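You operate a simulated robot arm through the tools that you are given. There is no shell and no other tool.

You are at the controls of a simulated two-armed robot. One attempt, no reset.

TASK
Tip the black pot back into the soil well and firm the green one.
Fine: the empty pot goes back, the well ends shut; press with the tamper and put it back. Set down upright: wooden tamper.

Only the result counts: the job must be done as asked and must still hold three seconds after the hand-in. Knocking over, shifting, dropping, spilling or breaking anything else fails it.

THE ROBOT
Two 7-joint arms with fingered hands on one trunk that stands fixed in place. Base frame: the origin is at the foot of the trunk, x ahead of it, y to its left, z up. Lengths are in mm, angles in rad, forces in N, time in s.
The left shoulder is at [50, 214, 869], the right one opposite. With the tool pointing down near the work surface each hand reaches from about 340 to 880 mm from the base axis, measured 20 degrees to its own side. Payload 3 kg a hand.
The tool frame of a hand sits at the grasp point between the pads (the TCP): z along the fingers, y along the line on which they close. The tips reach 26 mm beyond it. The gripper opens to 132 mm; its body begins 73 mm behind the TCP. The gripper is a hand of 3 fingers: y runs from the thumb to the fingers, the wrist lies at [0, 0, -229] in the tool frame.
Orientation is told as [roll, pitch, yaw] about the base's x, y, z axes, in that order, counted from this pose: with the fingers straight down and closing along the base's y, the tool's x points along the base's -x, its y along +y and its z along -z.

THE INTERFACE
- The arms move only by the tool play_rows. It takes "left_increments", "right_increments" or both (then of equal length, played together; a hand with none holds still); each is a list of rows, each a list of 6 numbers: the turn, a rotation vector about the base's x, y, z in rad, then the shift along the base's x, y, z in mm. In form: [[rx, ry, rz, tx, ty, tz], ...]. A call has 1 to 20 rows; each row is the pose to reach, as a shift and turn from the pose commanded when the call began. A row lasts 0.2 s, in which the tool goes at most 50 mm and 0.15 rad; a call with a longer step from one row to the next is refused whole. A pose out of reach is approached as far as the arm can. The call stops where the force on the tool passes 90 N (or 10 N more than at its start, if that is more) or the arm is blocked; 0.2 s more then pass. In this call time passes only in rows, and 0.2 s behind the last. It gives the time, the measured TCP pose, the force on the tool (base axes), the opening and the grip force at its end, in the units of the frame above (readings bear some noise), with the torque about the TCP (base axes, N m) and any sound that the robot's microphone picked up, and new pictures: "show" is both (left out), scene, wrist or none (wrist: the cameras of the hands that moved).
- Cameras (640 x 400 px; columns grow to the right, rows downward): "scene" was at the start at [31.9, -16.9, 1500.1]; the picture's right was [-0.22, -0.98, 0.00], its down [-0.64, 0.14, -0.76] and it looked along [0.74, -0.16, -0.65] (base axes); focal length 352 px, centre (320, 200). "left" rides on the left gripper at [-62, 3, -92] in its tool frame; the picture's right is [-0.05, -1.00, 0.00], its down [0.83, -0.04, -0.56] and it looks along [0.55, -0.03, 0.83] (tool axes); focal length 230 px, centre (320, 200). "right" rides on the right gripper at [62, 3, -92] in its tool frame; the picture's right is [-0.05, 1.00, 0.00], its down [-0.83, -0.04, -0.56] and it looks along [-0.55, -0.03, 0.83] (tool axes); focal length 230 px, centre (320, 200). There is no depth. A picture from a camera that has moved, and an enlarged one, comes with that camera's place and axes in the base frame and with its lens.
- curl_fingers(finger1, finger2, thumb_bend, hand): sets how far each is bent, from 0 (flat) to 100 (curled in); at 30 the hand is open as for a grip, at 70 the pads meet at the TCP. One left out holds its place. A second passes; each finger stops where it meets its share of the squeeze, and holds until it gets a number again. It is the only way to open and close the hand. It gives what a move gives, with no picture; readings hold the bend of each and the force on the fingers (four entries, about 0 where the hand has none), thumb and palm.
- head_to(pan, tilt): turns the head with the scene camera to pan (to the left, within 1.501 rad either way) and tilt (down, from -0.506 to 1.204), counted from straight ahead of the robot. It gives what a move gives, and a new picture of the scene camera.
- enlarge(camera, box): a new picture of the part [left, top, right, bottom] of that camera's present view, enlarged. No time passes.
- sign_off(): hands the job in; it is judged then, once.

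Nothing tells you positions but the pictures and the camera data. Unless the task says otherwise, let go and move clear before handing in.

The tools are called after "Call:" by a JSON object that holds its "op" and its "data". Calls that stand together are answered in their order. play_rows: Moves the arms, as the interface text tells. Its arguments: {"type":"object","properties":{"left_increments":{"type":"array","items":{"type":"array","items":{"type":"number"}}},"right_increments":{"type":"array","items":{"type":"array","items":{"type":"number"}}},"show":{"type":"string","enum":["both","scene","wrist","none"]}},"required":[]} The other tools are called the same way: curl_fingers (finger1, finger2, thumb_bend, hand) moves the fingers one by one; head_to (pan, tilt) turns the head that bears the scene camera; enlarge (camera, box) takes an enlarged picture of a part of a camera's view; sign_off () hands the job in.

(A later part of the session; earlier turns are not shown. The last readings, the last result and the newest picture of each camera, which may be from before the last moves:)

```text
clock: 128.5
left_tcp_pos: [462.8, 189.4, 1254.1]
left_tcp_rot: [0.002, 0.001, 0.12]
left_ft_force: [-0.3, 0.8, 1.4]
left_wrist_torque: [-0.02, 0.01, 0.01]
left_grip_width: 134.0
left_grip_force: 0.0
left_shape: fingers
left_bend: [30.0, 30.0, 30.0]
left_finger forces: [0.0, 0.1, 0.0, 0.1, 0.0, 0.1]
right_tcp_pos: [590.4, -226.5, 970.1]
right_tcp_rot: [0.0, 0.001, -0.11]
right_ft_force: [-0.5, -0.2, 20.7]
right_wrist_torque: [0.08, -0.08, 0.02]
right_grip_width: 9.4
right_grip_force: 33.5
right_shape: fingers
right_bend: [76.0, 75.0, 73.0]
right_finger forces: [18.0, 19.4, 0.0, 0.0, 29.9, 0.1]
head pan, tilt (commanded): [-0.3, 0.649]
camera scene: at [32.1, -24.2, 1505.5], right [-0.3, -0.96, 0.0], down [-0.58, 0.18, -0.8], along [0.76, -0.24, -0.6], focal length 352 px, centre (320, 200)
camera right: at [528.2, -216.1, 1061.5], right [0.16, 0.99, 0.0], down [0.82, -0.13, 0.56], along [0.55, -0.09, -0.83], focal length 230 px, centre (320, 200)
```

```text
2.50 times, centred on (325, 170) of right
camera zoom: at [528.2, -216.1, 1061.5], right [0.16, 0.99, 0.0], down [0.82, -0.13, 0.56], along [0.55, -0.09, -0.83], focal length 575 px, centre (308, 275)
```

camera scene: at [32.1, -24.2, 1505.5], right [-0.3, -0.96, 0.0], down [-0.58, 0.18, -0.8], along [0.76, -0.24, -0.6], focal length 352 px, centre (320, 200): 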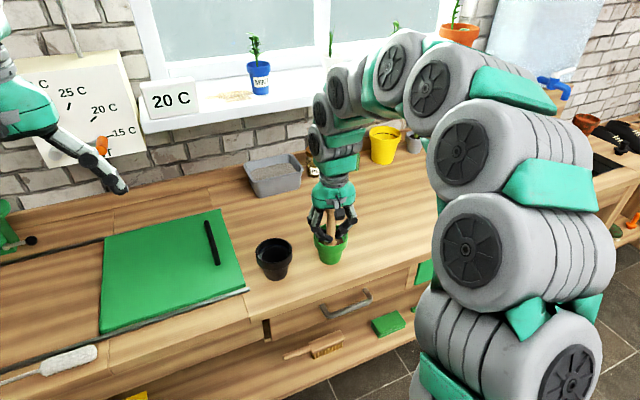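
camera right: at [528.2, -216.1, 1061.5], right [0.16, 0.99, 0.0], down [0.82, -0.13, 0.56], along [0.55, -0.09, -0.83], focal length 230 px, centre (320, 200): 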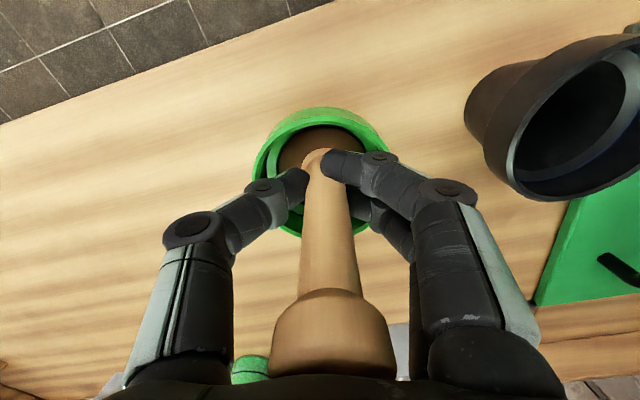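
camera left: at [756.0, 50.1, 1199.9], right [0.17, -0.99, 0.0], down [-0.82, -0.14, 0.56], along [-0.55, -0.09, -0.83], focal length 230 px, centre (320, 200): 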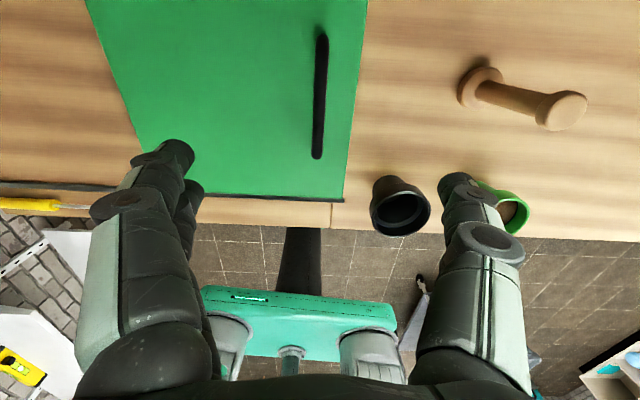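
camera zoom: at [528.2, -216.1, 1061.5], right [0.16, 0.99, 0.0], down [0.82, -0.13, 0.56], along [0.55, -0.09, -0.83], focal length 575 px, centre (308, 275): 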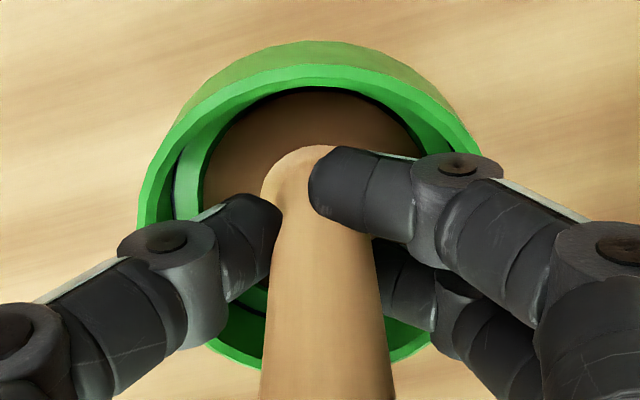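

The tamper is pressing at about 21 N and the soil now looks flat, smooth and packed. I'll hold the pressure for a moment, then lift straight up.

Call:
{"op": "play_rows", "data": {"right_increments": [[0, 0, 0, 0, 0, -0.5], [0, 0, 0, 0, 0, -0.5], [0, 0, 0, 0, 0, -0.5], [0, 0, 0, 0, 0, -0.5], [0, 0, 0, 0, 0, -0.5]], "show": "none"}}

Call:
{"op": "play_rows", "data": {"right_increments": [[0, 0, 0, 0, 0, 4], [0, 0, 0, 0, 0, 10], [0, 0, 0, 0, 0, 18], [0, 0, 0, 0, 0, 28]], "show": "both"}}

Call:
{"op": "enlarge", "data": {"camera": "right", "box": [230, 60, 420, 250]}}

```text
clock: 129.7
left_tcp_pos: [463.6, 188.7, 1254.0]
left_tcp_rot: [0.002, 0.0, 0.123]
left_ft_force: [-0.8, -0.3, 0.3]
left_wrist_torque: [0.01, 0.0, 0.02]
left_grip_width: 134.5
left_grip_force: 0.0
left_shape: fingers
left_bend: [30.0, 30.0, 30.0]
left_finger forces: [0.0, 0.0, 0.1, 0.1, 0.0, 0.0]
right_tcp_pos: [589.5, -227.4, 968.8]
right_tcp_rot: [0.001, 0.0, -0.112]
right_ft_force: [0.0, 0.8, 22.0]
right_wrist_torque: [0.07, -0.05, 0.0]
right_grip_width: 9.3
right_grip_force: 33.7
right_shape: fingers
right_bend: [76.0, 75.0, 73.0]
right_finger forces: [18.0, 19.4, 0.0, 0.0, 29.9, 0.0]
head pan, tilt (commanded): [-0.3, 0.649]
```

```text
clock: 130.7
left_tcp_pos: [463.1, 188.5, 1253.2]
left_tcp_rot: [0.001, 0.001, 0.12]
left_ft_force: [-0.2, 0.2, 0.3]
left_wrist_torque: [-0.01, 0.01, 0.01]
left_grip_width: 133.9
left_grip_force: 0.0
left_shape: fingers
left_bend: [30.0, 30.0, 30.0]
left_finger forces: [0.0, 0.0, 0.1, 0.1, 0.1, 0.1]
right_tcp_pos: [587.5, -228.4, 995.3]
right_tcp_rot: [0.0, 0.002, -0.108]
right_ft_force: [0.0, -0.8, -0.7]
right_wrist_torque: [-0.01, 0.05, 0.02]
right_grip_width: 9.3
right_grip_force: 29.0
right_shape: fingers
right_bend: [75.0, 74.0, 73.0]
right_finger forces: [17.0, 16.8, 0.0, 0.0, 24.7, 0.1]
head pan, tilt (commanded): [-0.3, 0.649]
camera scene: at [32.3, -24.3, 1505.5], right [-0.3, -0.96, 0.0], down [-0.58, 0.18, -0.8], along [0.76, -0.24, -0.6], focal length 352 px, centre (320, 200)
camera right: at [526.8, -216.9, 1087.7], right [0.16, 0.99, 0.0], down [0.82, -0.13, 0.55], along [0.55, -0.09, -0.83], focal length 230 px, centre (320, 200)
```

scene: 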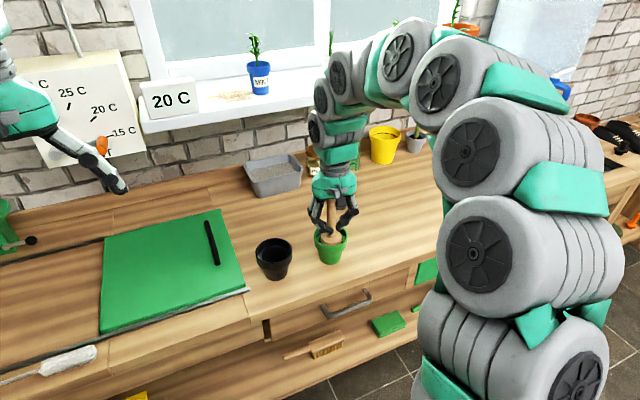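
right: 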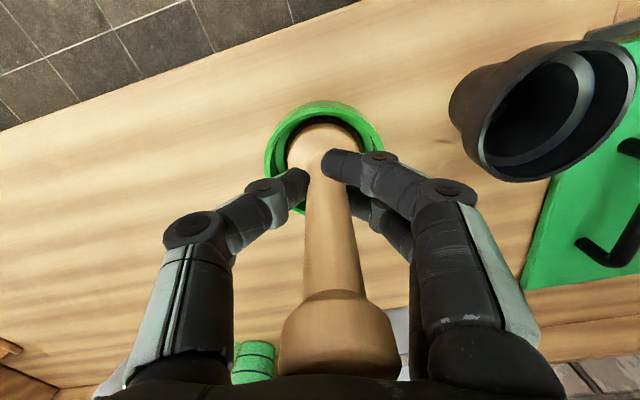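

```text
2.11 times, centred on (325, 155) of right
camera zoom: at [526.8, -216.9, 1087.7], right [0.16, 0.99, 0.0], down [0.82, -0.13, 0.55], along [0.55, -0.09, -0.83], focal length 484 px, centre (310, 295)
```

zoom: 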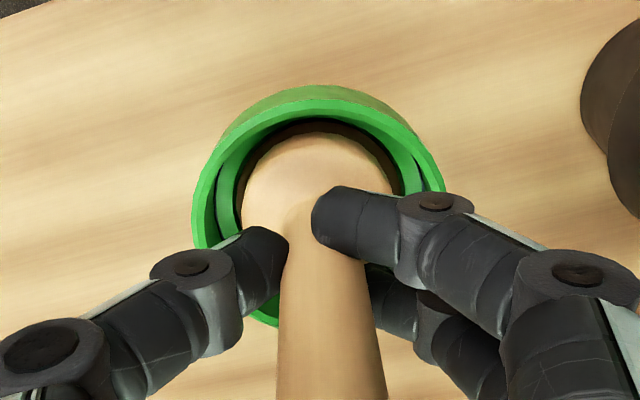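

The tamper is free of the soil. I'll raise it clear of the pot and check the green pot.

Call:
{"op": "play_rows", "data": {"right_increments": [[0, 0, 0, 0, 0, 12], [0, 0, 0, 0, 0, 30], [0, 0, 0, 0, 0, 55], [0, 0, 0, 0, 0, 80]], "show": "both"}}

Call:
{"op": "head_to", "data": {"pan": 0.15, "tilt": 0.8}}

Call:
{"op": "enlarge", "data": {"camera": "scene", "box": [380, 90, 520, 250]}}

```text
clock: 131.7
left_tcp_pos: [465.2, 189.2, 1253.8]
left_tcp_rot: [0.002, 0.0, 0.121]
left_ft_force: [-0.7, 0.0, 0.5]
left_wrist_torque: [-0.03, 0.01, -0.03]
left_grip_width: 134.0
left_grip_force: 0.1
left_shape: fingers
left_bend: [30.0, 30.0, 30.0]
left_finger forces: [0.1, 0.0, 0.0, 0.0, 0.0, 0.0]
right_tcp_pos: [588.7, -226.5, 1076.4]
right_tcp_rot: [0.0, -0.002, -0.11]
right_ft_force: [0.2, 1.0, -1.1]
right_wrist_torque: [0.03, -0.01, 0.0]
right_grip_width: 9.4
right_grip_force: 28.6
right_shape: fingers
right_bend: [75.0, 74.0, 73.0]
right_finger forces: [16.7, 16.3, 0.1, 0.0, 23.9, 0.0]
head pan, tilt (commanded): [-0.3, 0.649]
camera scene: at [32.3, -24.3, 1505.5], right [-0.3, -0.96, 0.0], down [-0.58, 0.18, -0.8], along [0.76, -0.24, -0.6], focal length 352 px, centre (320, 200)
camera right: at [526.6, -215.2, 1168.3], right [0.16, 0.99, 0.0], down [0.82, -0.13, 0.56], along [0.55, -0.09, -0.83], focal length 230 px, centre (320, 200)
```

scene: 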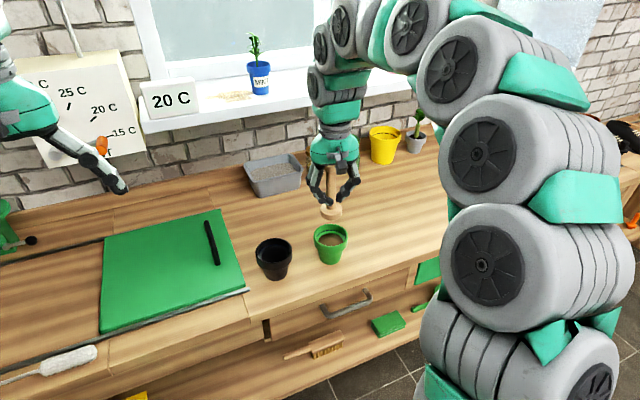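
right: 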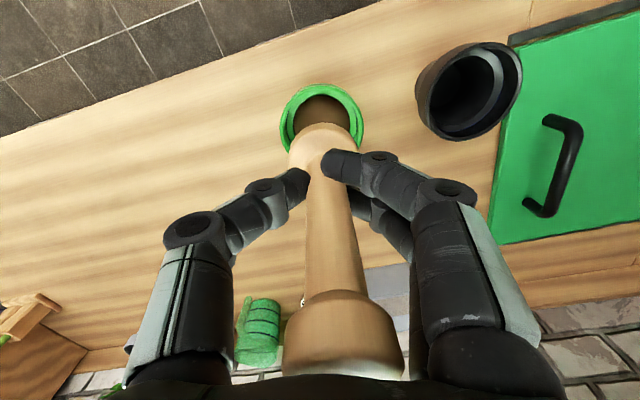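

```text
clock: 132.6
left_tcp_pos: [463.9, 188.7, 1253.3]
left_tcp_rot: [0.002, -0.001, 0.12]
left_ft_force: [0.8, 0.0, -0.1]
left_wrist_torque: [0.0, -0.03, 0.01]
left_grip_width: 134.4
left_grip_force: 0.0
left_shape: fingers
left_bend: [30.0, 30.0, 30.0]
left_finger forces: [0.1, 0.0, 0.0, 0.0, 0.0, 0.0]
right_tcp_pos: [587.6, -226.2, 1075.4]
right_tcp_rot: [0.0, 0.0, -0.109]
right_ft_force: [-0.2, 0.1, -0.6]
right_wrist_torque: [-0.04, 0.0, 0.01]
right_grip_width: 9.4
right_grip_force: 28.5
right_shape: fingers
right_bend: [75.0, 74.0, 73.0]
right_finger forces: [16.6, 16.4, 0.0, 0.0, 24.0, 0.0]
head pan, tilt (commanded): [0.15, 0.799]
camera scene: at [29.2, 13.4, 1492.9], right [0.15, -0.99, 0.0], down [-0.71, -0.11, -0.7], along [0.69, 0.1, -0.72], focal length 352 px, centre (320, 200)
```

scene: 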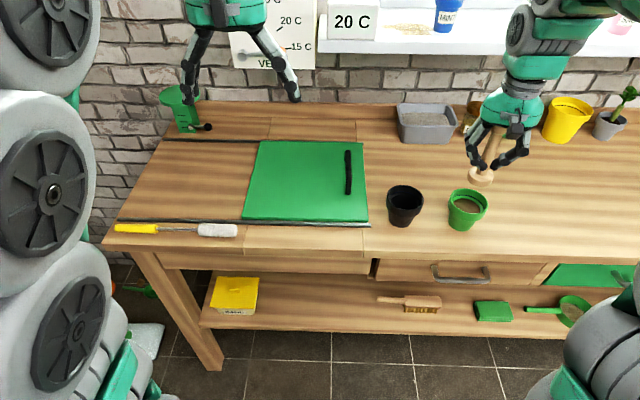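

```text
2.50 times, centred on (450, 170) of scene
camera zoom: at [29.2, 13.4, 1492.9], right [0.15, -0.99, 0.0], down [-0.71, -0.11, -0.7], along [0.69, 0.1, -0.72], focal length 880 px, centre (-5, 275)
```

zoom: 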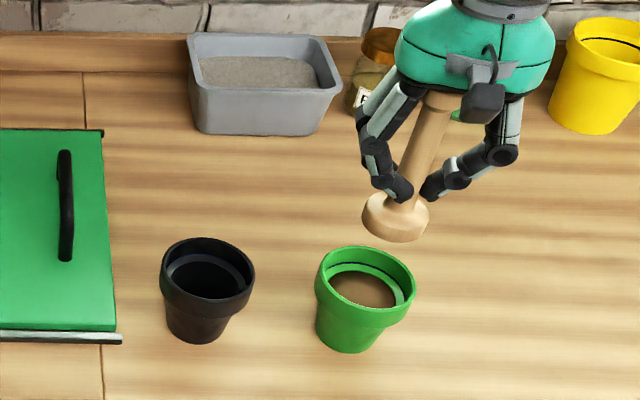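

The soil in the green pot is now level and compacted, and the pot hasn't moved. I'll carry the tamper back towards its spot, adding a small roll correction so it stands vertical.

Call:
{"op": "play_rows", "data": {"right_increments": [[0.005, 0, 0, 15, 7, 0], [0.015, 0, 0, 40, 19, -2], [0.025, 0, 0, 65, 31, -5], [0.035, 0, 0, 90, 43, -8], [0.045, 0, 0, 115, 55, -12], [0.05, 0, 0, 135, 65, -20], [0.05, 0, 0, 148, 70, -32], [0.05, 0, 0, 153, 72, -42]], "show": "both"}}

Call:
{"op": "enlarge", "data": {"camera": "scene", "box": [370, 70, 510, 230]}}

```text
clock: 134.4
left_tcp_pos: [463.2, 189.5, 1253.4]
left_tcp_rot: [0.002, 0.001, 0.119]
left_ft_force: [0.0, -0.9, -0.2]
left_wrist_torque: [-0.02, 0.0, 0.01]
left_grip_width: 134.2
left_grip_force: 0.0
left_shape: fingers
left_bend: [30.0, 30.0, 30.0]
left_finger forces: [0.0, 0.0, 0.1, 0.0, 0.0, 0.0]
right_tcp_pos: [742.8, -157.2, 1036.2]
right_tcp_rot: [0.051, 0.006, -0.111]
right_ft_force: [-0.5, -0.2, -1.0]
right_wrist_torque: [0.01, 0.0, 0.0]
right_grip_width: 9.1
right_grip_force: 27.8
right_shape: fingers
right_bend: [75.0, 74.0, 73.0]
right_finger forces: [16.8, 17.0, 0.0, 0.0, 23.0, 0.0]
head pan, tilt (commanded): [0.15, 0.799]
camera scene: at [29.2, 13.5, 1492.9], right [0.15, -0.99, 0.0], down [-0.71, -0.11, -0.7], along [0.69, 0.1, -0.72], focal length 352 px, centre (320, 200)
camera right: at [681.5, -150.4, 1127.4], right [0.16, 0.99, 0.05], down [0.82, -0.16, 0.55], along [0.55, -0.05, -0.83], focal length 230 px, centre (320, 200)
```

scene: 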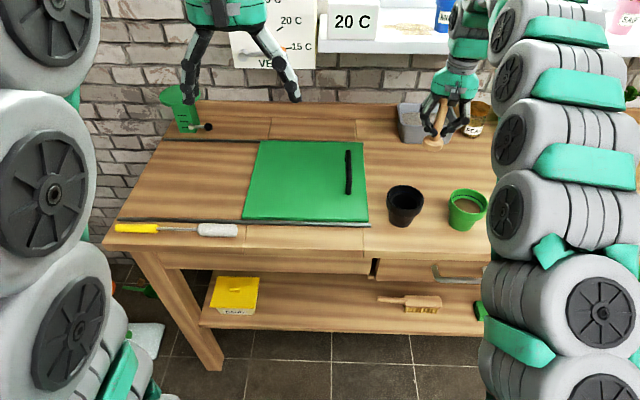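
right: 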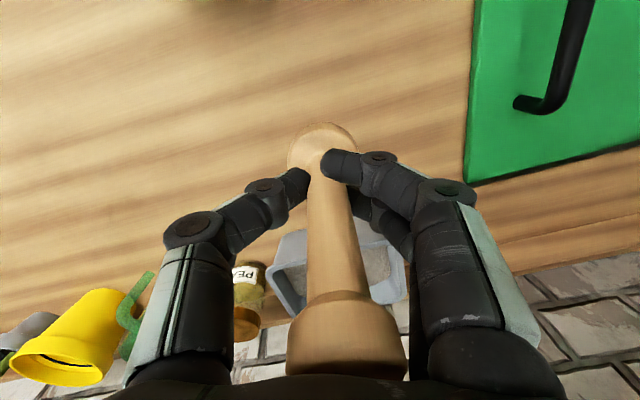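

```text
2.50 times, centred on (440, 150) of scene
camera zoom: at [29.2, 13.5, 1492.9], right [0.15, -0.99, 0.0], down [-0.71, -0.11, -0.7], along [0.69, 0.1, -0.72], focal length 880 px, centre (20, 325)
```

zoom: 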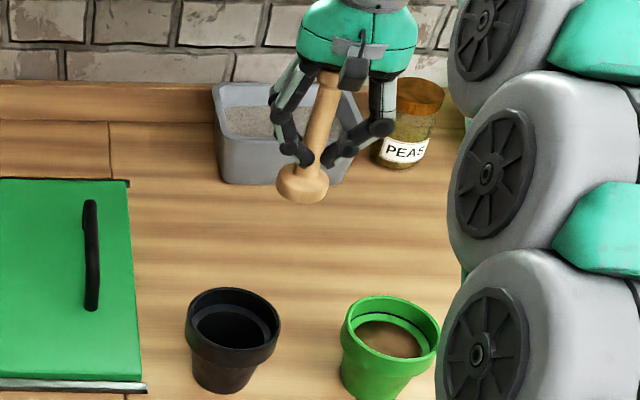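

The shaft still leans a couple of degrees to the left in the scene view. I'll add a bit more roll while lowering it closer to the table.

Call:
{"op": "play_rows", "data": {"right_increments": [[0.015, 0, 0, 0, -1, -15], [0.03, 0, 0, 0, -2, -35], [0.045, 0, 0, 0, -2.7, -55], [0.045, 0, 0, 0, -2.7, -70]], "show": "both"}}

Call:
{"op": "enlarge", "data": {"camera": "scene", "box": [380, 80, 480, 200]}}

```text
clock: 135.4
left_tcp_pos: [463.4, 188.1, 1254.4]
left_tcp_rot: [0.002, 0.0, 0.121]
left_ft_force: [-0.2, 0.9, 0.5]
left_wrist_torque: [-0.01, -0.01, -0.03]
left_grip_width: 134.3
left_grip_force: 0.0
left_shape: fingers
left_bend: [30.0, 30.0, 30.0]
left_finger forces: [0.1, 0.0, 0.0, 0.1, 0.1, 0.1]
right_tcp_pos: [742.7, -159.2, 964.2]
right_tcp_rot: [0.094, 0.008, -0.108]
right_ft_force: [-0.6, -0.1, -0.4]
right_wrist_torque: [-0.02, 0.01, 0.01]
right_grip_width: 8.8
right_grip_force: 28.7
right_shape: fingers
right_bend: [75.0, 74.0, 73.0]
right_finger forces: [17.0, 17.1, 0.1, 0.0, 22.9, 0.0]
head pan, tilt (commanded): [0.15, 0.799]
camera scene: at [29.2, 13.5, 1492.9], right [0.15, -0.99, 0.0], down [-0.71, -0.11, -0.7], along [0.69, 0.1, -0.72], focal length 352 px, centre (320, 200)
camera right: at [681.1, -156.9, 1056.2], right [0.16, 0.98, 0.09], down [0.82, -0.19, 0.54], along [0.55, -0.01, -0.84], focal length 230 px, centre (320, 200)
```

scene: 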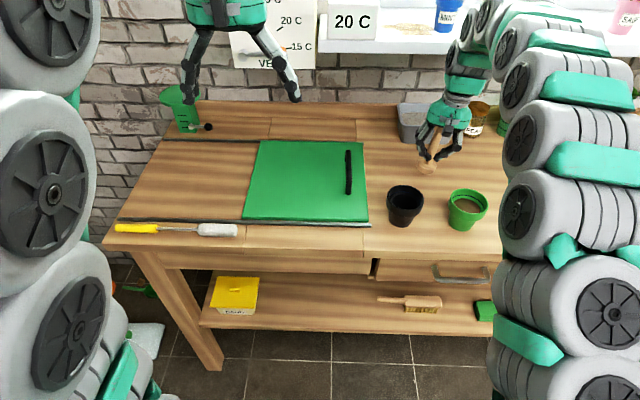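
right: 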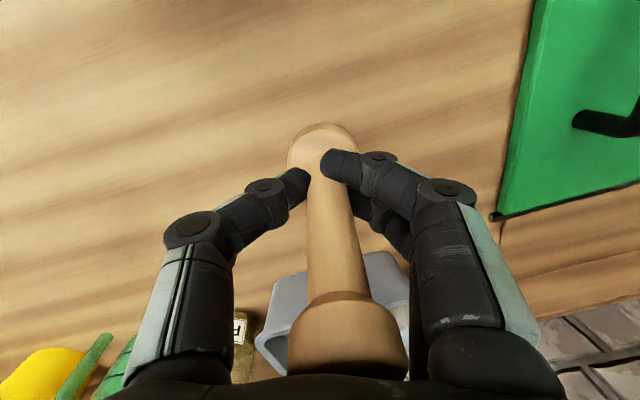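

```text
3.33 times, centred on (430, 140) of scene
camera zoom: at [29.2, 13.5, 1492.9], right [0.15, -0.99, 0.0], down [-0.71, -0.11, -0.7], along [0.69, 0.1, -0.72], focal length 1173 px, centre (-47, 400)
```

zoom: 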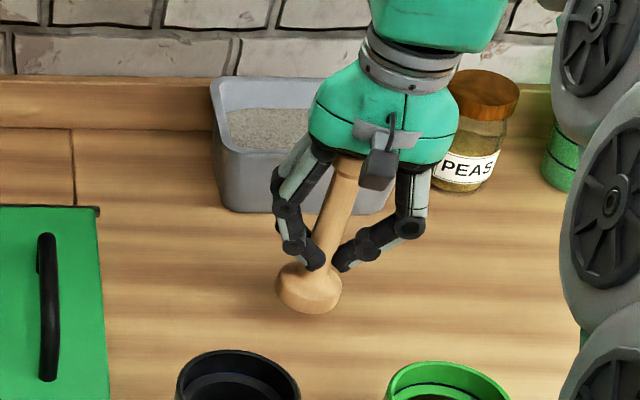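

The shaft now looks vertical. I'll shift to the original base position and lower slowly until the table pushes back.

Call:
{"op": "play_rows", "data": {"right_increments": [[0, 0, 0, -2, 2, -4], [0, 0, 0, -4, 4, -9], [0, 0, 0, -4, 4, -14]], "show": "none"}}

Call:
{"op": "enlarge", "data": {"camera": "scene", "box": [380, 80, 480, 200]}}

```text
clock: 136.2
left_tcp_pos: [463.6, 189.1, 1254.8]
left_tcp_rot: [0.003, 0.001, 0.121]
left_ft_force: [-0.3, 1.5, -0.4]
left_wrist_torque: [-0.03, -0.03, 0.01]
left_grip_width: 134.1
left_grip_force: 0.1
left_shape: fingers
left_bend: [30.0, 30.0, 30.0]
left_finger forces: [0.1, 0.0, 0.0, 0.0, 0.0, 0.1]
right_tcp_pos: [738.0, -155.5, 950.1]
right_tcp_rot: [0.095, 0.01, -0.108]
right_ft_force: [-0.3, 0.5, -1.0]
right_wrist_torque: [0.02, -0.02, -0.01]
right_grip_width: 8.8
right_grip_force: 28.9
right_shape: fingers
right_bend: [75.0, 74.0, 73.0]
right_finger forces: [17.2, 17.1, 0.0, 0.1, 22.9, 0.0]
head pan, tilt (commanded): [0.15, 0.799]
```

```text
3.33 times, centred on (430, 140) of scene
camera zoom: at [29.2, 13.5, 1492.9], right [0.15, -0.99, 0.0], down [-0.71, -0.11, -0.7], along [0.69, 0.1, -0.72], focal length 1173 px, centre (-47, 400)
```

zoom: 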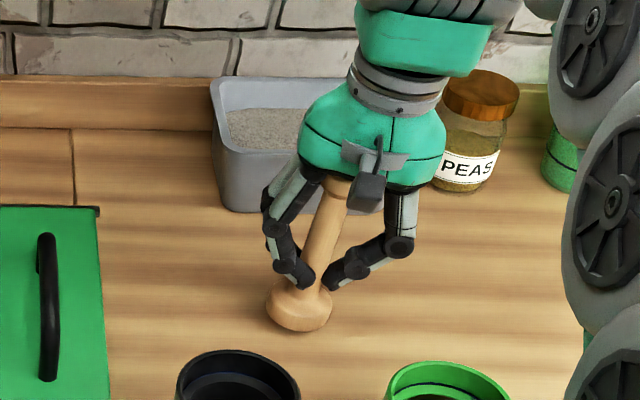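

The base lines up with its original position in the image. I'll lower it in 1.5 mm steps until contact.

Call:
{"op": "play_rows", "data": {"right_increments": [[0, 0, 0, 0, 0, -1.5], [0, 0, 0, 0, 0, -3], [0, 0, 0, 0, 0, -4.5], [0, 0, 0, 0, 0, -6]], "show": "none"}}

Call:
{"op": "play_rows", "data": {"right_increments": [[0, 0, 0, 0, 0, -1], [0, 0, 0, 0, 0, -2]], "show": "none"}}

```text
clock: 137.2
left_tcp_pos: [463.9, 188.8, 1254.6]
left_tcp_rot: [0.001, 0.0, 0.119]
left_ft_force: [-0.3, -0.1, -0.7]
left_wrist_torque: [0.02, 0.03, -0.03]
left_grip_width: 134.1
left_grip_force: 0.0
left_shape: fingers
left_bend: [30.0, 30.0, 30.0]
left_finger forces: [0.0, 0.0, 0.0, 0.1, 0.1, 0.0]
right_tcp_pos: [737.3, -155.0, 945.0]
right_tcp_rot: [0.093, 0.01, -0.108]
right_ft_force: [0.8, 0.7, -1.0]
right_wrist_torque: [0.02, -0.01, 0.0]
right_grip_width: 8.9
right_grip_force: 29.0
right_shape: fingers
right_bend: [75.0, 74.0, 73.0]
right_finger forces: [17.2, 17.2, 0.0, 0.0, 22.9, 0.1]
head pan, tilt (commanded): [0.15, 0.799]
```

```text
clock: 137.8
left_tcp_pos: [464.2, 187.7, 1253.9]
left_tcp_rot: [0.001, -0.001, 0.12]
left_ft_force: [-0.1, 0.2, 0.2]
left_wrist_torque: [0.0, 0.0, -0.02]
left_grip_width: 134.1
left_grip_force: 0.0
left_shape: fingers
left_bend: [30.0, 30.0, 30.0]
left_finger forces: [0.0, 0.0, 0.0, 0.0, 0.1, 0.1]
right_tcp_pos: [737.2, -154.4, 943.2]
right_tcp_rot: [0.093, 0.011, -0.109]
right_ft_force: [0.1, 0.7, -0.6]
right_wrist_torque: [0.02, 0.01, 0.03]
right_grip_width: 8.9
right_grip_force: 28.6
right_shape: fingers
right_bend: [75.0, 74.0, 73.0]
right_finger forces: [17.2, 17.2, 0.0, 0.0, 22.9, 0.1]
head pan, tilt (commanded): [0.15, 0.799]
```

Call:
{"op": "play_rows", "data": {"right_increments": [[0, 0, 0, 0, 0, -1], [0, 0, 0, 0, 0, -2]], "show": "none"}}

Call:
{"op": "play_rows", "data": {"right_increments": [[0, 0, 0, 0, 0, -0.8], [0, 0, 0, 0, 0, -1.5]], "show": "none"}}

Call:
{"op": "enlarge", "data": {"camera": "scene", "box": [380, 80, 480, 200]}}

```text
clock: 138.4
left_tcp_pos: [465.3, 189.2, 1254.4]
left_tcp_rot: [0.001, 0.0, 0.12]
left_ft_force: [-0.4, 0.0, 0.7]
left_wrist_torque: [-0.02, -0.06, 0.0]
left_grip_width: 133.9
left_grip_force: 0.1
left_shape: fingers
left_bend: [30.0, 30.0, 30.0]
left_finger forces: [0.0, 0.0, 0.1, 0.0, 0.0, 0.0]
right_tcp_pos: [737.4, -155.6, 940.1]
right_tcp_rot: [0.093, 0.01, -0.108]
right_ft_force: [0.8, -0.7, -1.8]
right_wrist_torque: [0.02, -0.01, 0.01]
right_grip_width: 8.8
right_grip_force: 28.5
right_shape: fingers
right_bend: [75.0, 74.0, 73.0]
right_finger forces: [17.2, 17.2, 0.0, 0.0, 22.8, 0.0]
head pan, tilt (commanded): [0.15, 0.799]
```

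```text
clock: 139.0
left_tcp_pos: [463.5, 189.8, 1254.3]
left_tcp_rot: [0.003, 0.0, 0.121]
left_ft_force: [0.8, 0.2, 1.1]
left_wrist_torque: [0.0, 0.0, 0.01]
left_grip_width: 134.2
left_grip_force: 0.0
left_shape: fingers
left_bend: [30.0, 30.0, 30.0]
left_finger forces: [0.0, 0.0, 0.0, 0.1, 0.0, 0.1]
right_tcp_pos: [739.1, -154.0, 939.2]
right_tcp_rot: [0.095, 0.013, -0.109]
right_ft_force: [-0.7, 0.7, 2.2]
right_wrist_torque: [-0.03, -0.02, 0.02]
right_grip_width: 8.9
right_grip_force: 29.8
right_shape: fingers
right_bend: [75.0, 74.0, 74.0]
right_finger forces: [17.6, 17.9, 0.1, 0.0, 23.9, 0.0]
head pan, tilt (commanded): [0.15, 0.799]
```

```text
3.33 times, centred on (430, 140) of scene
camera zoom: at [29.1, 13.5, 1492.9], right [0.15, -0.99, 0.0], down [-0.71, -0.11, -0.7], along [0.69, 0.1, -0.72], focal length 1173 px, centre (-47, 400)
```

zoom: 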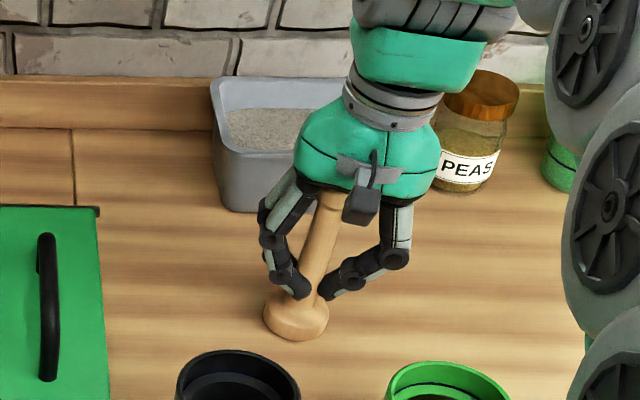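

Contact is made (about 2 N) and the base is within a few millimetres of its original place. I'll settle it slightly and release in gradual steps.

Call:
{"op": "play_rows", "data": {"right_increments": [[0, 0, 0, 0, 0, -0.6]], "show": "none"}}

Call:
{"op": "curl_fingers", "data": {"hand": "right", "finger1": 76, "finger2": 76, "thumb_bend": 78}}

Call:
{"op": "curl_fingers", "data": {"hand": "right", "finger1": 71, "finger2": 71, "thumb_bend": 72}}

Call:
{"op": "enlarge", "data": {"camera": "right", "box": [0, 0, 640, 400]}}

Call:
{"op": "enlarge", "data": {"camera": "scene", "box": [380, 80, 480, 200]}}

```text
clock: 139.4
left_tcp_pos: [465.0, 188.7, 1252.7]
left_tcp_rot: [0.002, -0.001, 0.121]
left_ft_force: [-0.1, -0.2, 0.3]
left_wrist_torque: [0.0, -0.03, 0.01]
left_grip_width: 134.4
left_grip_force: 0.1
left_shape: fingers
left_bend: [30.0, 30.0, 30.0]
left_finger forces: [0.0, 0.0, 0.0, 0.1, 0.1, 0.0]
right_tcp_pos: [736.7, -153.8, 938.3]
right_tcp_rot: [0.094, 0.008, -0.109]
right_ft_force: [-0.4, 1.0, 7.6]
right_wrist_torque: [-0.07, -0.08, 0.01]
right_grip_width: 8.4
right_grip_force: 31.4
right_shape: fingers
right_bend: [76.0, 74.0, 74.0]
right_finger forces: [17.8, 19.6, 0.0, 0.0, 25.5, 0.0]
head pan, tilt (commanded): [0.15, 0.799]
```

```text
clock: 140.4
left_tcp_pos: [462.9, 190.5, 1253.7]
left_tcp_rot: [0.002, 0.0, 0.12]
left_ft_force: [-0.2, 0.3, 0.3]
left_wrist_torque: [0.01, 0.0, -0.04]
left_grip_width: 134.0
left_grip_force: 0.1
left_shape: fingers
left_bend: [30.0, 30.0, 30.0]
left_finger forces: [0.1, 0.0, 0.1, 0.1, 0.1, 0.0]
right_tcp_pos: [736.6, -154.4, 938.8]
right_tcp_rot: [0.094, 0.007, -0.108]
right_ft_force: [-0.8, 2.2, 19.2]
right_wrist_torque: [-0.22, -0.06, 0.02]
right_grip_width: 9.0
right_grip_force: 26.0
right_shape: fingers
right_bend: [74.0, 73.0, 73.0]
right_finger forces: [14.7, 17.9, 0.0, 0.1, 19.7, 0.0]
head pan, tilt (commanded): [0.15, 0.799]
```

```text
clock: 141.4
left_tcp_pos: [464.1, 189.6, 1252.8]
left_tcp_rot: [0.001, -0.002, 0.12]
left_ft_force: [0.6, 1.4, 0.9]
left_wrist_torque: [0.01, 0.0, 0.01]
left_grip_width: 134.2
left_grip_force: 0.1
left_shape: fingers
left_bend: [30.0, 30.0, 30.0]
left_finger forces: [0.0, 0.1, 0.1, 0.1, 0.0, 0.0]
right_tcp_pos: [738.2, -154.0, 939.2]
right_tcp_rot: [0.095, 0.008, -0.108]
right_ft_force: [-1.5, 6.4, 24.9]
right_wrist_torque: [-0.09, 0.02, -0.04]
right_grip_width: 9.8
right_grip_force: 18.0
right_shape: fingers
right_bend: [72.0, 70.0, 71.0]
right_finger forces: [11.0, 14.8, 0.1, 0.0, 10.0, 0.1]
head pan, tilt (commanded): [0.15, 0.799]
```

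```text
1.00 times, centred on (320, 200) of right (not enlarged: the box is as wide or as high as the picture)
camera zoom: at [676.3, -151.7, 1030.8], right [0.16, 0.98, 0.09], down [0.82, -0.19, 0.54], along [0.55, -0.01, -0.84], focal length 230 px, centre (320, 200)
```

zoom: 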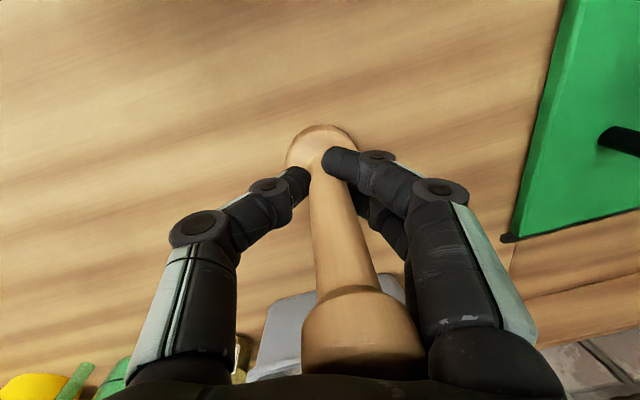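

```text
3.33 times, centred on (430, 140) of scene
camera zoom: at [28.8, 13.6, 1492.9], right [0.15, -0.99, 0.0], down [-0.71, -0.11, -0.7], along [0.69, 0.1, -0.72], focal length 1173 px, centre (-47, 400)
```

zoom: 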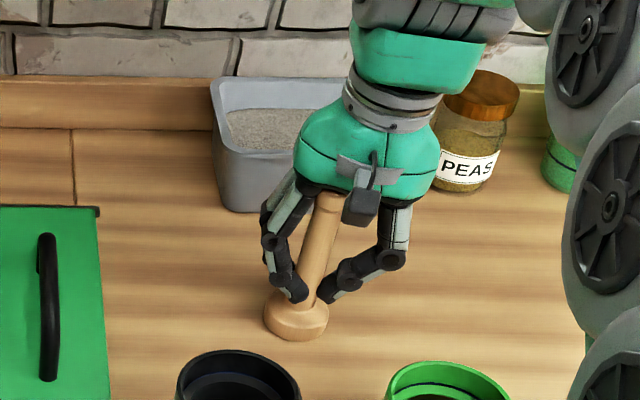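

Upward force grew as the fingers relaxed. The fingertips seem to be bearing on the flared foot, so I'll ease the hand up a little to unload before opening further.

Call:
{"op": "play_rows", "data": {"right_increments": [[0, 0, 0, 0, 0, 1], [0, 0, 0, 0, 0, 2]], "show": "none"}}

Call:
{"op": "enlarge", "data": {"camera": "right", "box": [0, 0, 640, 400]}}

```text
clock: 142.0
left_tcp_pos: [463.4, 189.2, 1253.6]
left_tcp_rot: [0.003, -0.001, 0.119]
left_ft_force: [-0.1, -0.2, -0.8]
left_wrist_torque: [0.02, -0.01, 0.01]
left_grip_width: 134.1
left_grip_force: 0.0
left_shape: fingers
left_bend: [30.0, 30.0, 30.0]
left_finger forces: [0.1, 0.1, 0.0, 0.1, 0.0, 0.1]
right_tcp_pos: [737.0, -154.6, 939.8]
right_tcp_rot: [0.095, 0.01, -0.11]
right_ft_force: [0.2, 4.5, 12.5]
right_wrist_torque: [0.01, 0.04, -0.01]
right_grip_width: 9.9
right_grip_force: 14.6
right_shape: fingers
right_bend: [71.0, 69.0, 70.0]
right_finger forces: [9.8, 11.8, 0.1, 0.1, 7.7, 0.0]
head pan, tilt (commanded): [0.15, 0.799]
```

```text
1.00 times, centred on (320, 200) of right (not enlarged: the box is as wide or as high as the picture)
camera zoom: at [676.3, -152.1, 1032.0], right [0.16, 0.98, 0.09], down [0.82, -0.19, 0.54], along [0.55, -0.01, -0.84], focal length 230 px, centre (320, 200)
```

zoom: 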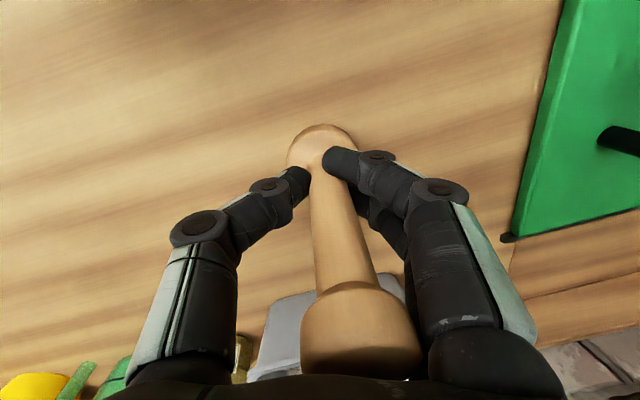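

Call:
{"op": "play_rows", "data": {"right_increments": [[0, 0, 0, 0, 0, 1], [0, 0, 0, 0, 0, 2]], "show": "none"}}

Call:
{"op": "enlarge", "data": {"camera": "right", "box": [0, 0, 640, 400]}}

Call:
{"op": "enlarge", "data": {"camera": "scene", "box": [390, 90, 470, 190]}}

```text
clock: 142.6
left_tcp_pos: [463.6, 188.2, 1254.3]
left_tcp_rot: [0.001, 0.0, 0.119]
left_ft_force: [-0.1, 0.3, 0.0]
left_wrist_torque: [-0.01, -0.03, -0.02]
left_grip_width: 134.0
left_grip_force: 0.0
left_shape: fingers
left_bend: [30.0, 30.0, 30.0]
left_finger forces: [0.1, 0.0, 0.1, 0.0, 0.1, 0.0]
right_tcp_pos: [737.2, -155.4, 941.2]
right_tcp_rot: [0.093, 0.013, -0.109]
right_ft_force: [-0.2, 0.5, 1.7]
right_wrist_torque: [-0.01, -0.01, 0.03]
right_grip_width: 10.2
right_grip_force: 12.9
right_shape: fingers
right_bend: [71.0, 68.0, 69.0]
right_finger forces: [8.3, 9.5, 0.0, 0.0, 7.2, 0.0]
head pan, tilt (commanded): [0.15, 0.799]
```

```text
1.00 times, centred on (320, 200) of right (not enlarged: the box is as wide or as high as the picture)
camera zoom: at [676.3, -152.5, 1033.4], right [0.16, 0.98, 0.09], down [0.82, -0.19, 0.54], along [0.55, -0.01, -0.84], focal length 230 px, centre (320, 200)
```

zoom: 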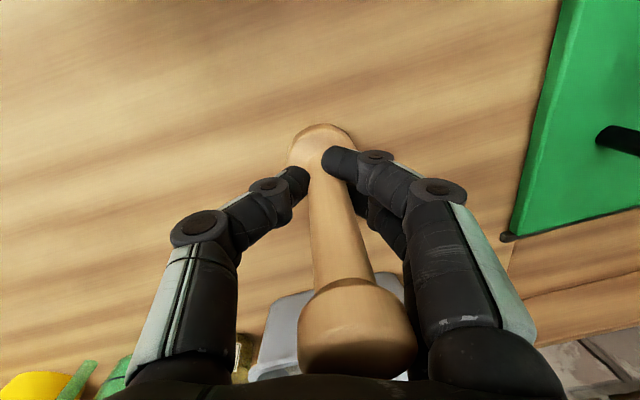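

```text
4.00 times, centred on (430, 140) of scene
camera zoom: at [29.1, 13.5, 1492.9], right [0.15, -0.99, 0.0], down [-0.71, -0.11, -0.7], along [0.69, 0.1, -0.72], focal length 1408 px, centre (-120, 440)
```

zoom: 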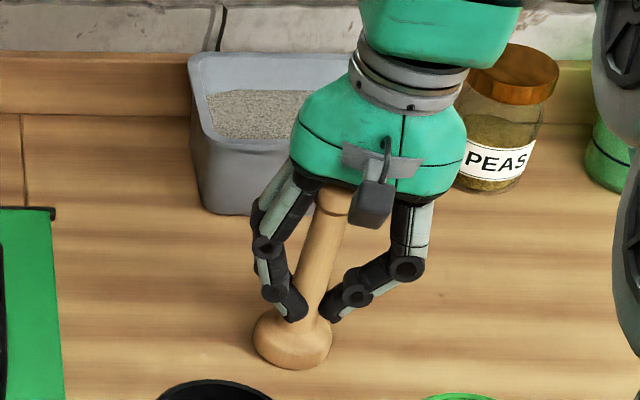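

The load is now near zero. I'll continue loosening.

Call:
{"op": "curl_fingers", "data": {"hand": "right", "finger1": 67, "finger2": 67, "thumb_bend": 67}}

Call:
{"op": "enlarge", "data": {"camera": "right", "box": [0, 0, 640, 400]}}

```text
clock: 143.6
left_tcp_pos: [463.0, 190.1, 1254.5]
left_tcp_rot: [0.003, 0.0, 0.122]
left_ft_force: [-0.5, -0.4, -0.6]
left_wrist_torque: [-0.01, -0.02, 0.03]
left_grip_width: 134.2
left_grip_force: 0.0
left_shape: fingers
left_bend: [30.0, 30.0, 30.0]
left_finger forces: [0.0, 0.1, 0.0, 0.1, 0.0, 0.1]
right_tcp_pos: [738.3, -155.3, 941.7]
right_tcp_rot: [0.094, 0.01, -0.109]
right_ft_force: [1.1, 0.3, 2.6]
right_wrist_torque: [-0.02, 0.02, -0.01]
right_grip_width: 12.4
right_grip_force: 6.6
right_shape: fingers
right_bend: [69.0, 65.0, 67.0]
right_finger forces: [5.1, 6.0, 0.0, 0.0, 1.3, 0.0]
head pan, tilt (commanded): [0.15, 0.799]
```

```text
1.00 times, centred on (320, 200) of right (not enlarged: the box is as wide or as high as the picture)
camera zoom: at [676.5, -152.2, 1033.9], right [0.16, 0.98, 0.09], down [0.82, -0.19, 0.54], along [0.55, -0.01, -0.84], focal length 230 px, centre (320, 200)
```

zoom: 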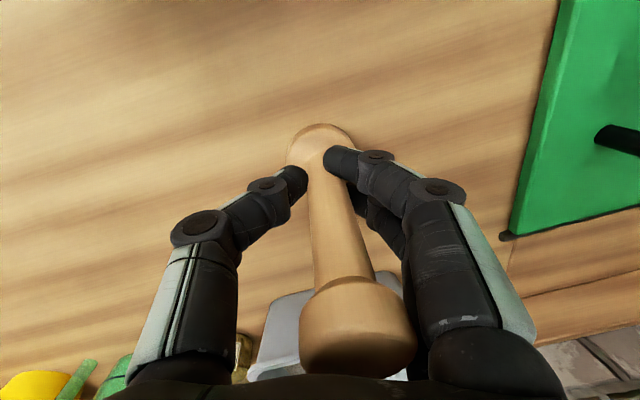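

Call:
{"op": "curl_fingers", "data": {"hand": "right", "finger1": 62, "finger2": 62, "thumb_bend": 62}}

Call:
{"op": "enlarge", "data": {"camera": "right", "box": [0, 0, 640, 400]}}

Call:
{"op": "enlarge", "data": {"camera": "scene", "box": [390, 90, 470, 190]}}

```text
clock: 144.6
left_tcp_pos: [464.8, 188.1, 1253.8]
left_tcp_rot: [0.003, 0.0, 0.121]
left_ft_force: [0.5, -0.3, 0.2]
left_wrist_torque: [-0.03, 0.0, 0.03]
left_grip_width: 134.1
left_grip_force: 0.0
left_shape: fingers
left_bend: [30.0, 30.0, 30.0]
left_finger forces: [0.1, 0.0, 0.0, 0.1, 0.0, 0.0]
right_tcp_pos: [737.5, -153.6, 941.4]
right_tcp_rot: [0.096, 0.011, -0.107]
right_ft_force: [-0.4, 0.4, -0.1]
right_wrist_torque: [-0.01, 0.0, -0.02]
right_grip_width: 28.1
right_grip_force: 0.4
right_shape: fingers
right_bend: [62.0, 62.0, 62.0]
right_finger forces: [0.0, 0.1, 0.1, 0.0, 0.1, 0.0]
head pan, tilt (commanded): [0.15, 0.799]
```

```text
1.00 times, centred on (320, 200) of right (not enlarged: the box is as wide or as high as the picture)
camera zoom: at [676.5, -152.2, 1033.9], right [0.16, 0.98, 0.09], down [0.82, -0.19, 0.54], along [0.55, -0.01, -0.84], focal length 230 px, centre (320, 200)
```

zoom: 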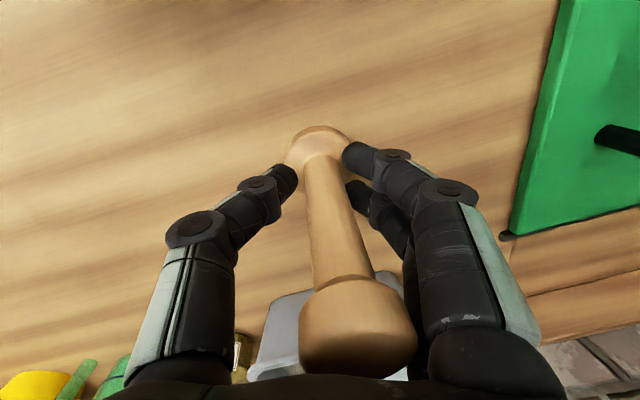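

```text
4.00 times, centred on (430, 140) of scene
camera zoom: at [29.2, 13.5, 1492.9], right [0.15, -0.99, 0.0], down [-0.71, -0.11, -0.7], along [0.69, 0.1, -0.72], focal length 1408 px, centre (-120, 440)
```

zoom: 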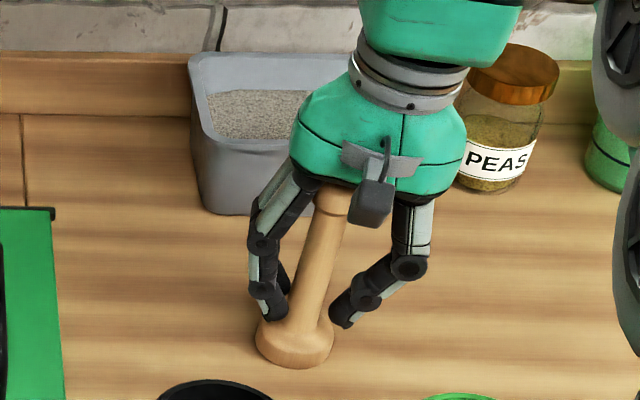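

The tamper is standing free and upright. I'll open the hand fully and raise it straight up.

Call:
{"op": "curl_fingers", "data": {"hand": "right", "finger1": 48, "finger2": 48, "thumb_bend": 48}}

Call:
{"op": "curl_fingers", "data": {"hand": "right", "finger1": 32, "finger2": 32, "thumb_bend": 32}}

Call:
{"op": "enlarge", "data": {"camera": "right", "box": [0, 0, 640, 400]}}

```text
clock: 145.6
left_tcp_pos: [464.0, 189.2, 1254.1]
left_tcp_rot: [0.001, 0.0, 0.12]
left_ft_force: [0.9, 0.2, 0.3]
left_wrist_torque: [0.04, -0.03, -0.01]
left_grip_width: 134.4
left_grip_force: 0.1
left_shape: fingers
left_bend: [30.0, 30.0, 30.0]
left_finger forces: [0.0, 0.1, 0.0, 0.0, 0.0, 0.0]
right_tcp_pos: [737.8, -154.8, 942.6]
right_tcp_rot: [0.095, 0.01, -0.11]
right_ft_force: [0.4, 0.0, -0.2]
right_wrist_torque: [0.01, 0.03, -0.04]
right_grip_width: 73.5
right_grip_force: 0.2
right_shape: fingers
right_bend: [48.0, 48.0, 48.0]
right_finger forces: [0.1, 0.2, 0.0, 0.0, 0.0, 0.0]
head pan, tilt (commanded): [0.15, 0.799]
```

```text
clock: 146.6
left_tcp_pos: [463.4, 189.1, 1253.2]
left_tcp_rot: [0.002, 0.001, 0.12]
left_ft_force: [0.0, -0.2, 0.1]
left_wrist_torque: [-0.02, 0.02, -0.02]
left_grip_width: 134.1
left_grip_force: 0.0
left_shape: fingers
left_bend: [30.0, 30.0, 30.0]
left_finger forces: [0.0, 0.0, 0.0, 0.1, 0.0, 0.1]
right_tcp_pos: [738.8, -153.9, 942.6]
right_tcp_rot: [0.095, 0.009, -0.108]
right_ft_force: [0.4, 0.1, 0.0]
right_wrist_torque: [-0.01, 0.0, -0.01]
right_grip_width: 127.7
right_grip_force: 0.0
right_shape: fingers
right_bend: [32.0, 32.0, 32.0]
right_finger forces: [0.1, 0.0, 0.0, 0.0, 0.0, 0.1]
head pan, tilt (commanded): [0.15, 0.799]
```

```text
1.00 times, centred on (320, 200) of right (not enlarged: the box is as wide or as high as the picture)
camera zoom: at [676.5, -152.2, 1033.9], right [0.16, 0.98, 0.09], down [0.82, -0.19, 0.54], along [0.55, -0.01, -0.84], focal length 230 px, centre (320, 200)
```

zoom: 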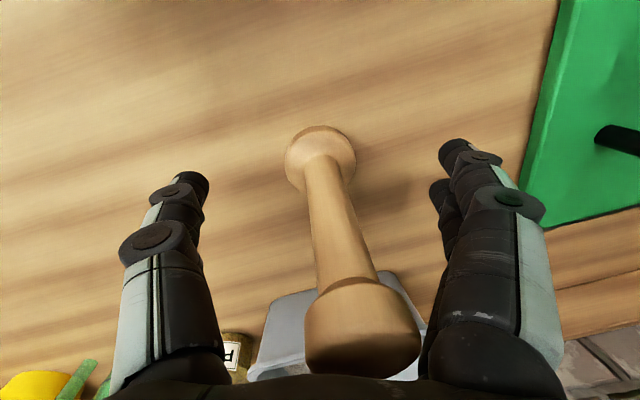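

Call:
{"op": "play_rows", "data": {"right_increments": [[0, 0, 0, 0, 0, 6], [0, 0, 0, 0, 0, 18], [0, 0, 0, 0, 0, 35], [0, 0, 0, 0, 0, 60], [0, 0, 0, 0, 0, 90], [0, 0, 0, -5, -5, 115]], "show": "both"}}

Call:
{"op": "enlarge", "data": {"camera": "scene", "box": [370, 90, 510, 240]}}

```text
clock: 148.0
left_tcp_pos: [463.2, 189.5, 1254.1]
left_tcp_rot: [0.002, 0.001, 0.121]
left_ft_force: [0.7, -0.1, 0.1]
left_wrist_torque: [0.04, -0.03, 0.0]
left_grip_width: 134.2
left_grip_force: 0.1
left_shape: fingers
left_bend: [30.0, 30.0, 30.0]
left_finger forces: [0.0, 0.1, 0.1, 0.0, 0.0, 0.0]
right_tcp_pos: [733.1, -158.5, 1056.1]
right_tcp_rot: [0.095, 0.008, -0.109]
right_ft_force: [0.4, 0.3, -0.2]
right_wrist_torque: [0.03, -0.01, -0.03]
right_grip_width: 127.6
right_grip_force: 0.0
right_shape: fingers
right_bend: [32.0, 32.0, 32.0]
right_finger forces: [0.0, 0.0, 0.1, 0.0, 0.0, 0.1]
head pan, tilt (commanded): [0.15, 0.799]
camera scene: at [29.1, 13.5, 1492.9], right [0.15, -0.99, 0.0], down [-0.71, -0.11, -0.7], along [0.69, 0.1, -0.72], focal length 352 px, centre (320, 200)
camera right: at [671.9, -156.2, 1148.8], right [0.16, 0.98, 0.09], down [0.82, -0.19, 0.54], along [0.55, -0.01, -0.84], focal length 230 px, centre (320, 200)
```

scene: 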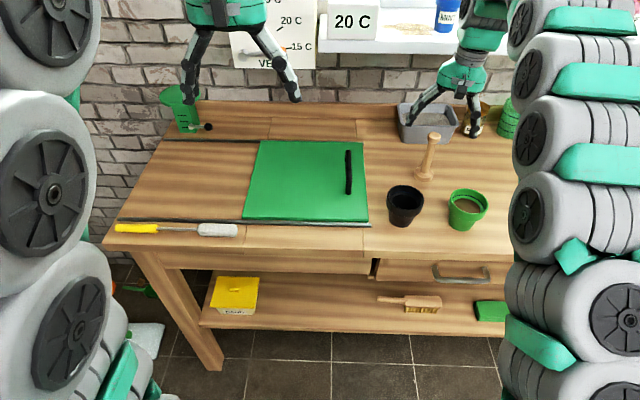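
right: 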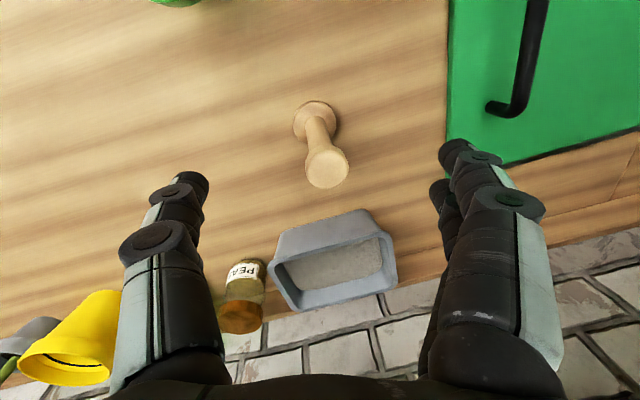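

```text
2.67 times, centred on (440, 165) of scene
camera zoom: at [29.1, 13.5, 1492.9], right [0.15, -0.99, 0.0], down [-0.71, -0.11, -0.7], along [0.69, 0.1, -0.72], focal length 939 px, centre (0, 293)
```

zoom: 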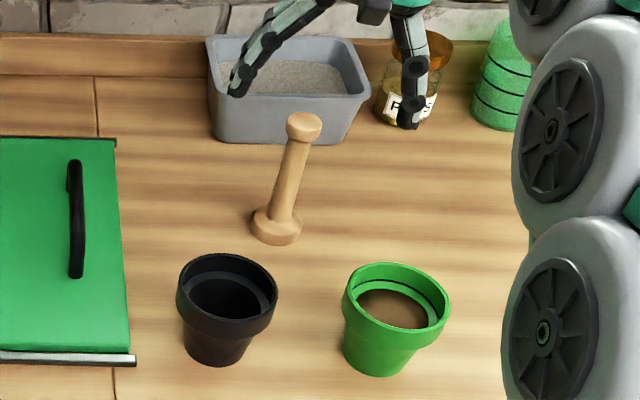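

The tamper stands upright in its original spot. I'll retract the right hand and check everything once more.

Call:
{"op": "play_rows", "data": {"right_increments": [[-0.02, 0, 0, -30, -8, 10], [-0.04, 0, 0, -65, -20, 30], [-0.06, 0, 0, -100, -35, 55], [-0.08, 0, 0, -135, -52, 80], [-0.095, 0, 0, -170, -70, 105], [-0.095, 0, 0, -205, -88, 130], [-0.095, 0, 0, -240, -105, 155], [-0.095, 0, 0, -270, -118, 175]], "show": "both"}}

Call:
{"op": "enlarge", "data": {"camera": "scene", "box": [430, 170, 510, 240]}}

Call:
{"op": "enlarge", "data": {"camera": "scene", "box": [230, 110, 500, 250]}}

```text
clock: 149.8
left_tcp_pos: [463.0, 187.5, 1254.4]
left_tcp_rot: [0.001, 0.0, 0.12]
left_ft_force: [-0.3, -1.1, -0.6]
left_wrist_torque: [0.02, -0.02, 0.0]
left_grip_width: 133.8
left_grip_force: 0.0
left_shape: fingers
left_bend: [30.0, 30.0, 30.0]
left_finger forces: [0.0, 0.0, 0.0, 0.1, 0.1, 0.0]
right_tcp_pos: [461.4, -277.8, 1233.0]
right_tcp_rot: [0.0, -0.001, -0.108]
right_ft_force: [0.0, 0.7, -0.8]
right_wrist_torque: [0.02, -0.01, 0.0]
right_grip_width: 127.5
right_grip_force: 0.1
right_shape: fingers
right_bend: [32.0, 32.0, 32.0]
right_finger forces: [0.1, 0.1, 0.1, 0.1, 0.0, 0.0]
head pan, tilt (commanded): [0.15, 0.799]
camera scene: at [29.2, 13.5, 1492.9], right [0.15, -0.99, 0.0], down [-0.71, -0.11, -0.7], along [0.69, 0.1, -0.72], focal length 352 px, centre (320, 200)
camera right: at [399.4, -266.5, 1323.6], right [0.16, 0.99, 0.0], down [0.82, -0.13, 0.56], along [0.55, -0.09, -0.83], focal length 230 px, centre (320, 200)
```

scene: 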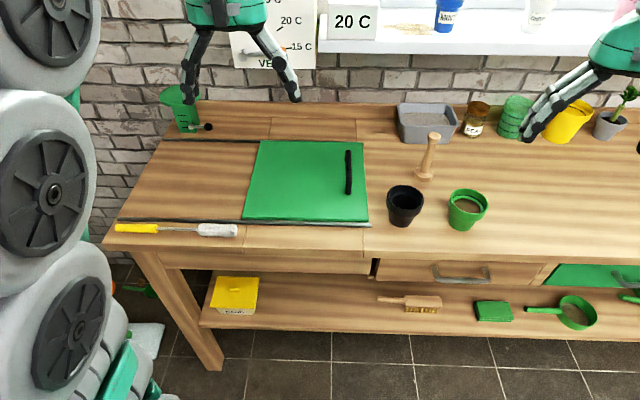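
right: 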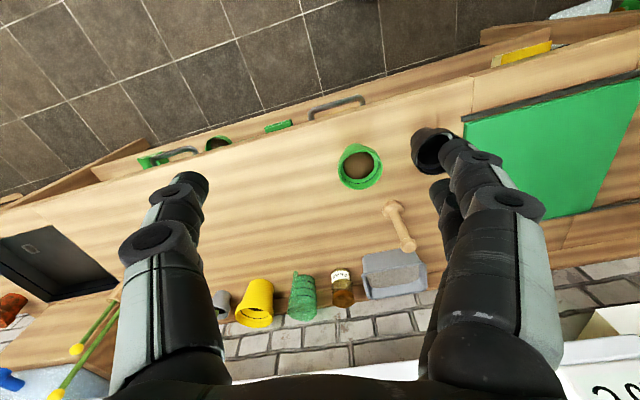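

```text
5.71 times, centred on (470, 205) of scene
camera zoom: at [29.2, 13.5, 1492.9], right [0.15, -0.99, 0.0], down [-0.71, -0.11, -0.7], along [0.69, 0.1, -0.72], focal length 2011 px, centre (-537, 171)
```

zoom: 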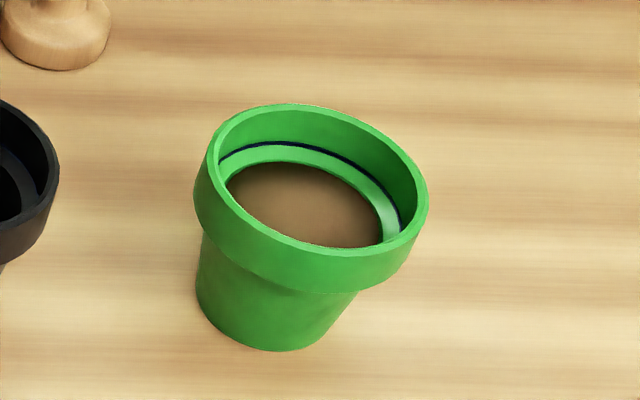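

```text
2.37 times, centred on (365, 180) of scene
camera zoom: at [29.2, 13.5, 1492.9], right [0.15, -0.99, 0.0], down [-0.71, -0.11, -0.7], along [0.69, 0.1, -0.72], focal length 834 px, centre (213, 247)
```

zoom: 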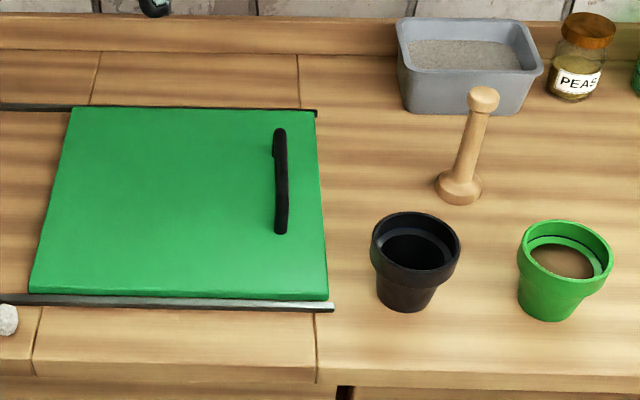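

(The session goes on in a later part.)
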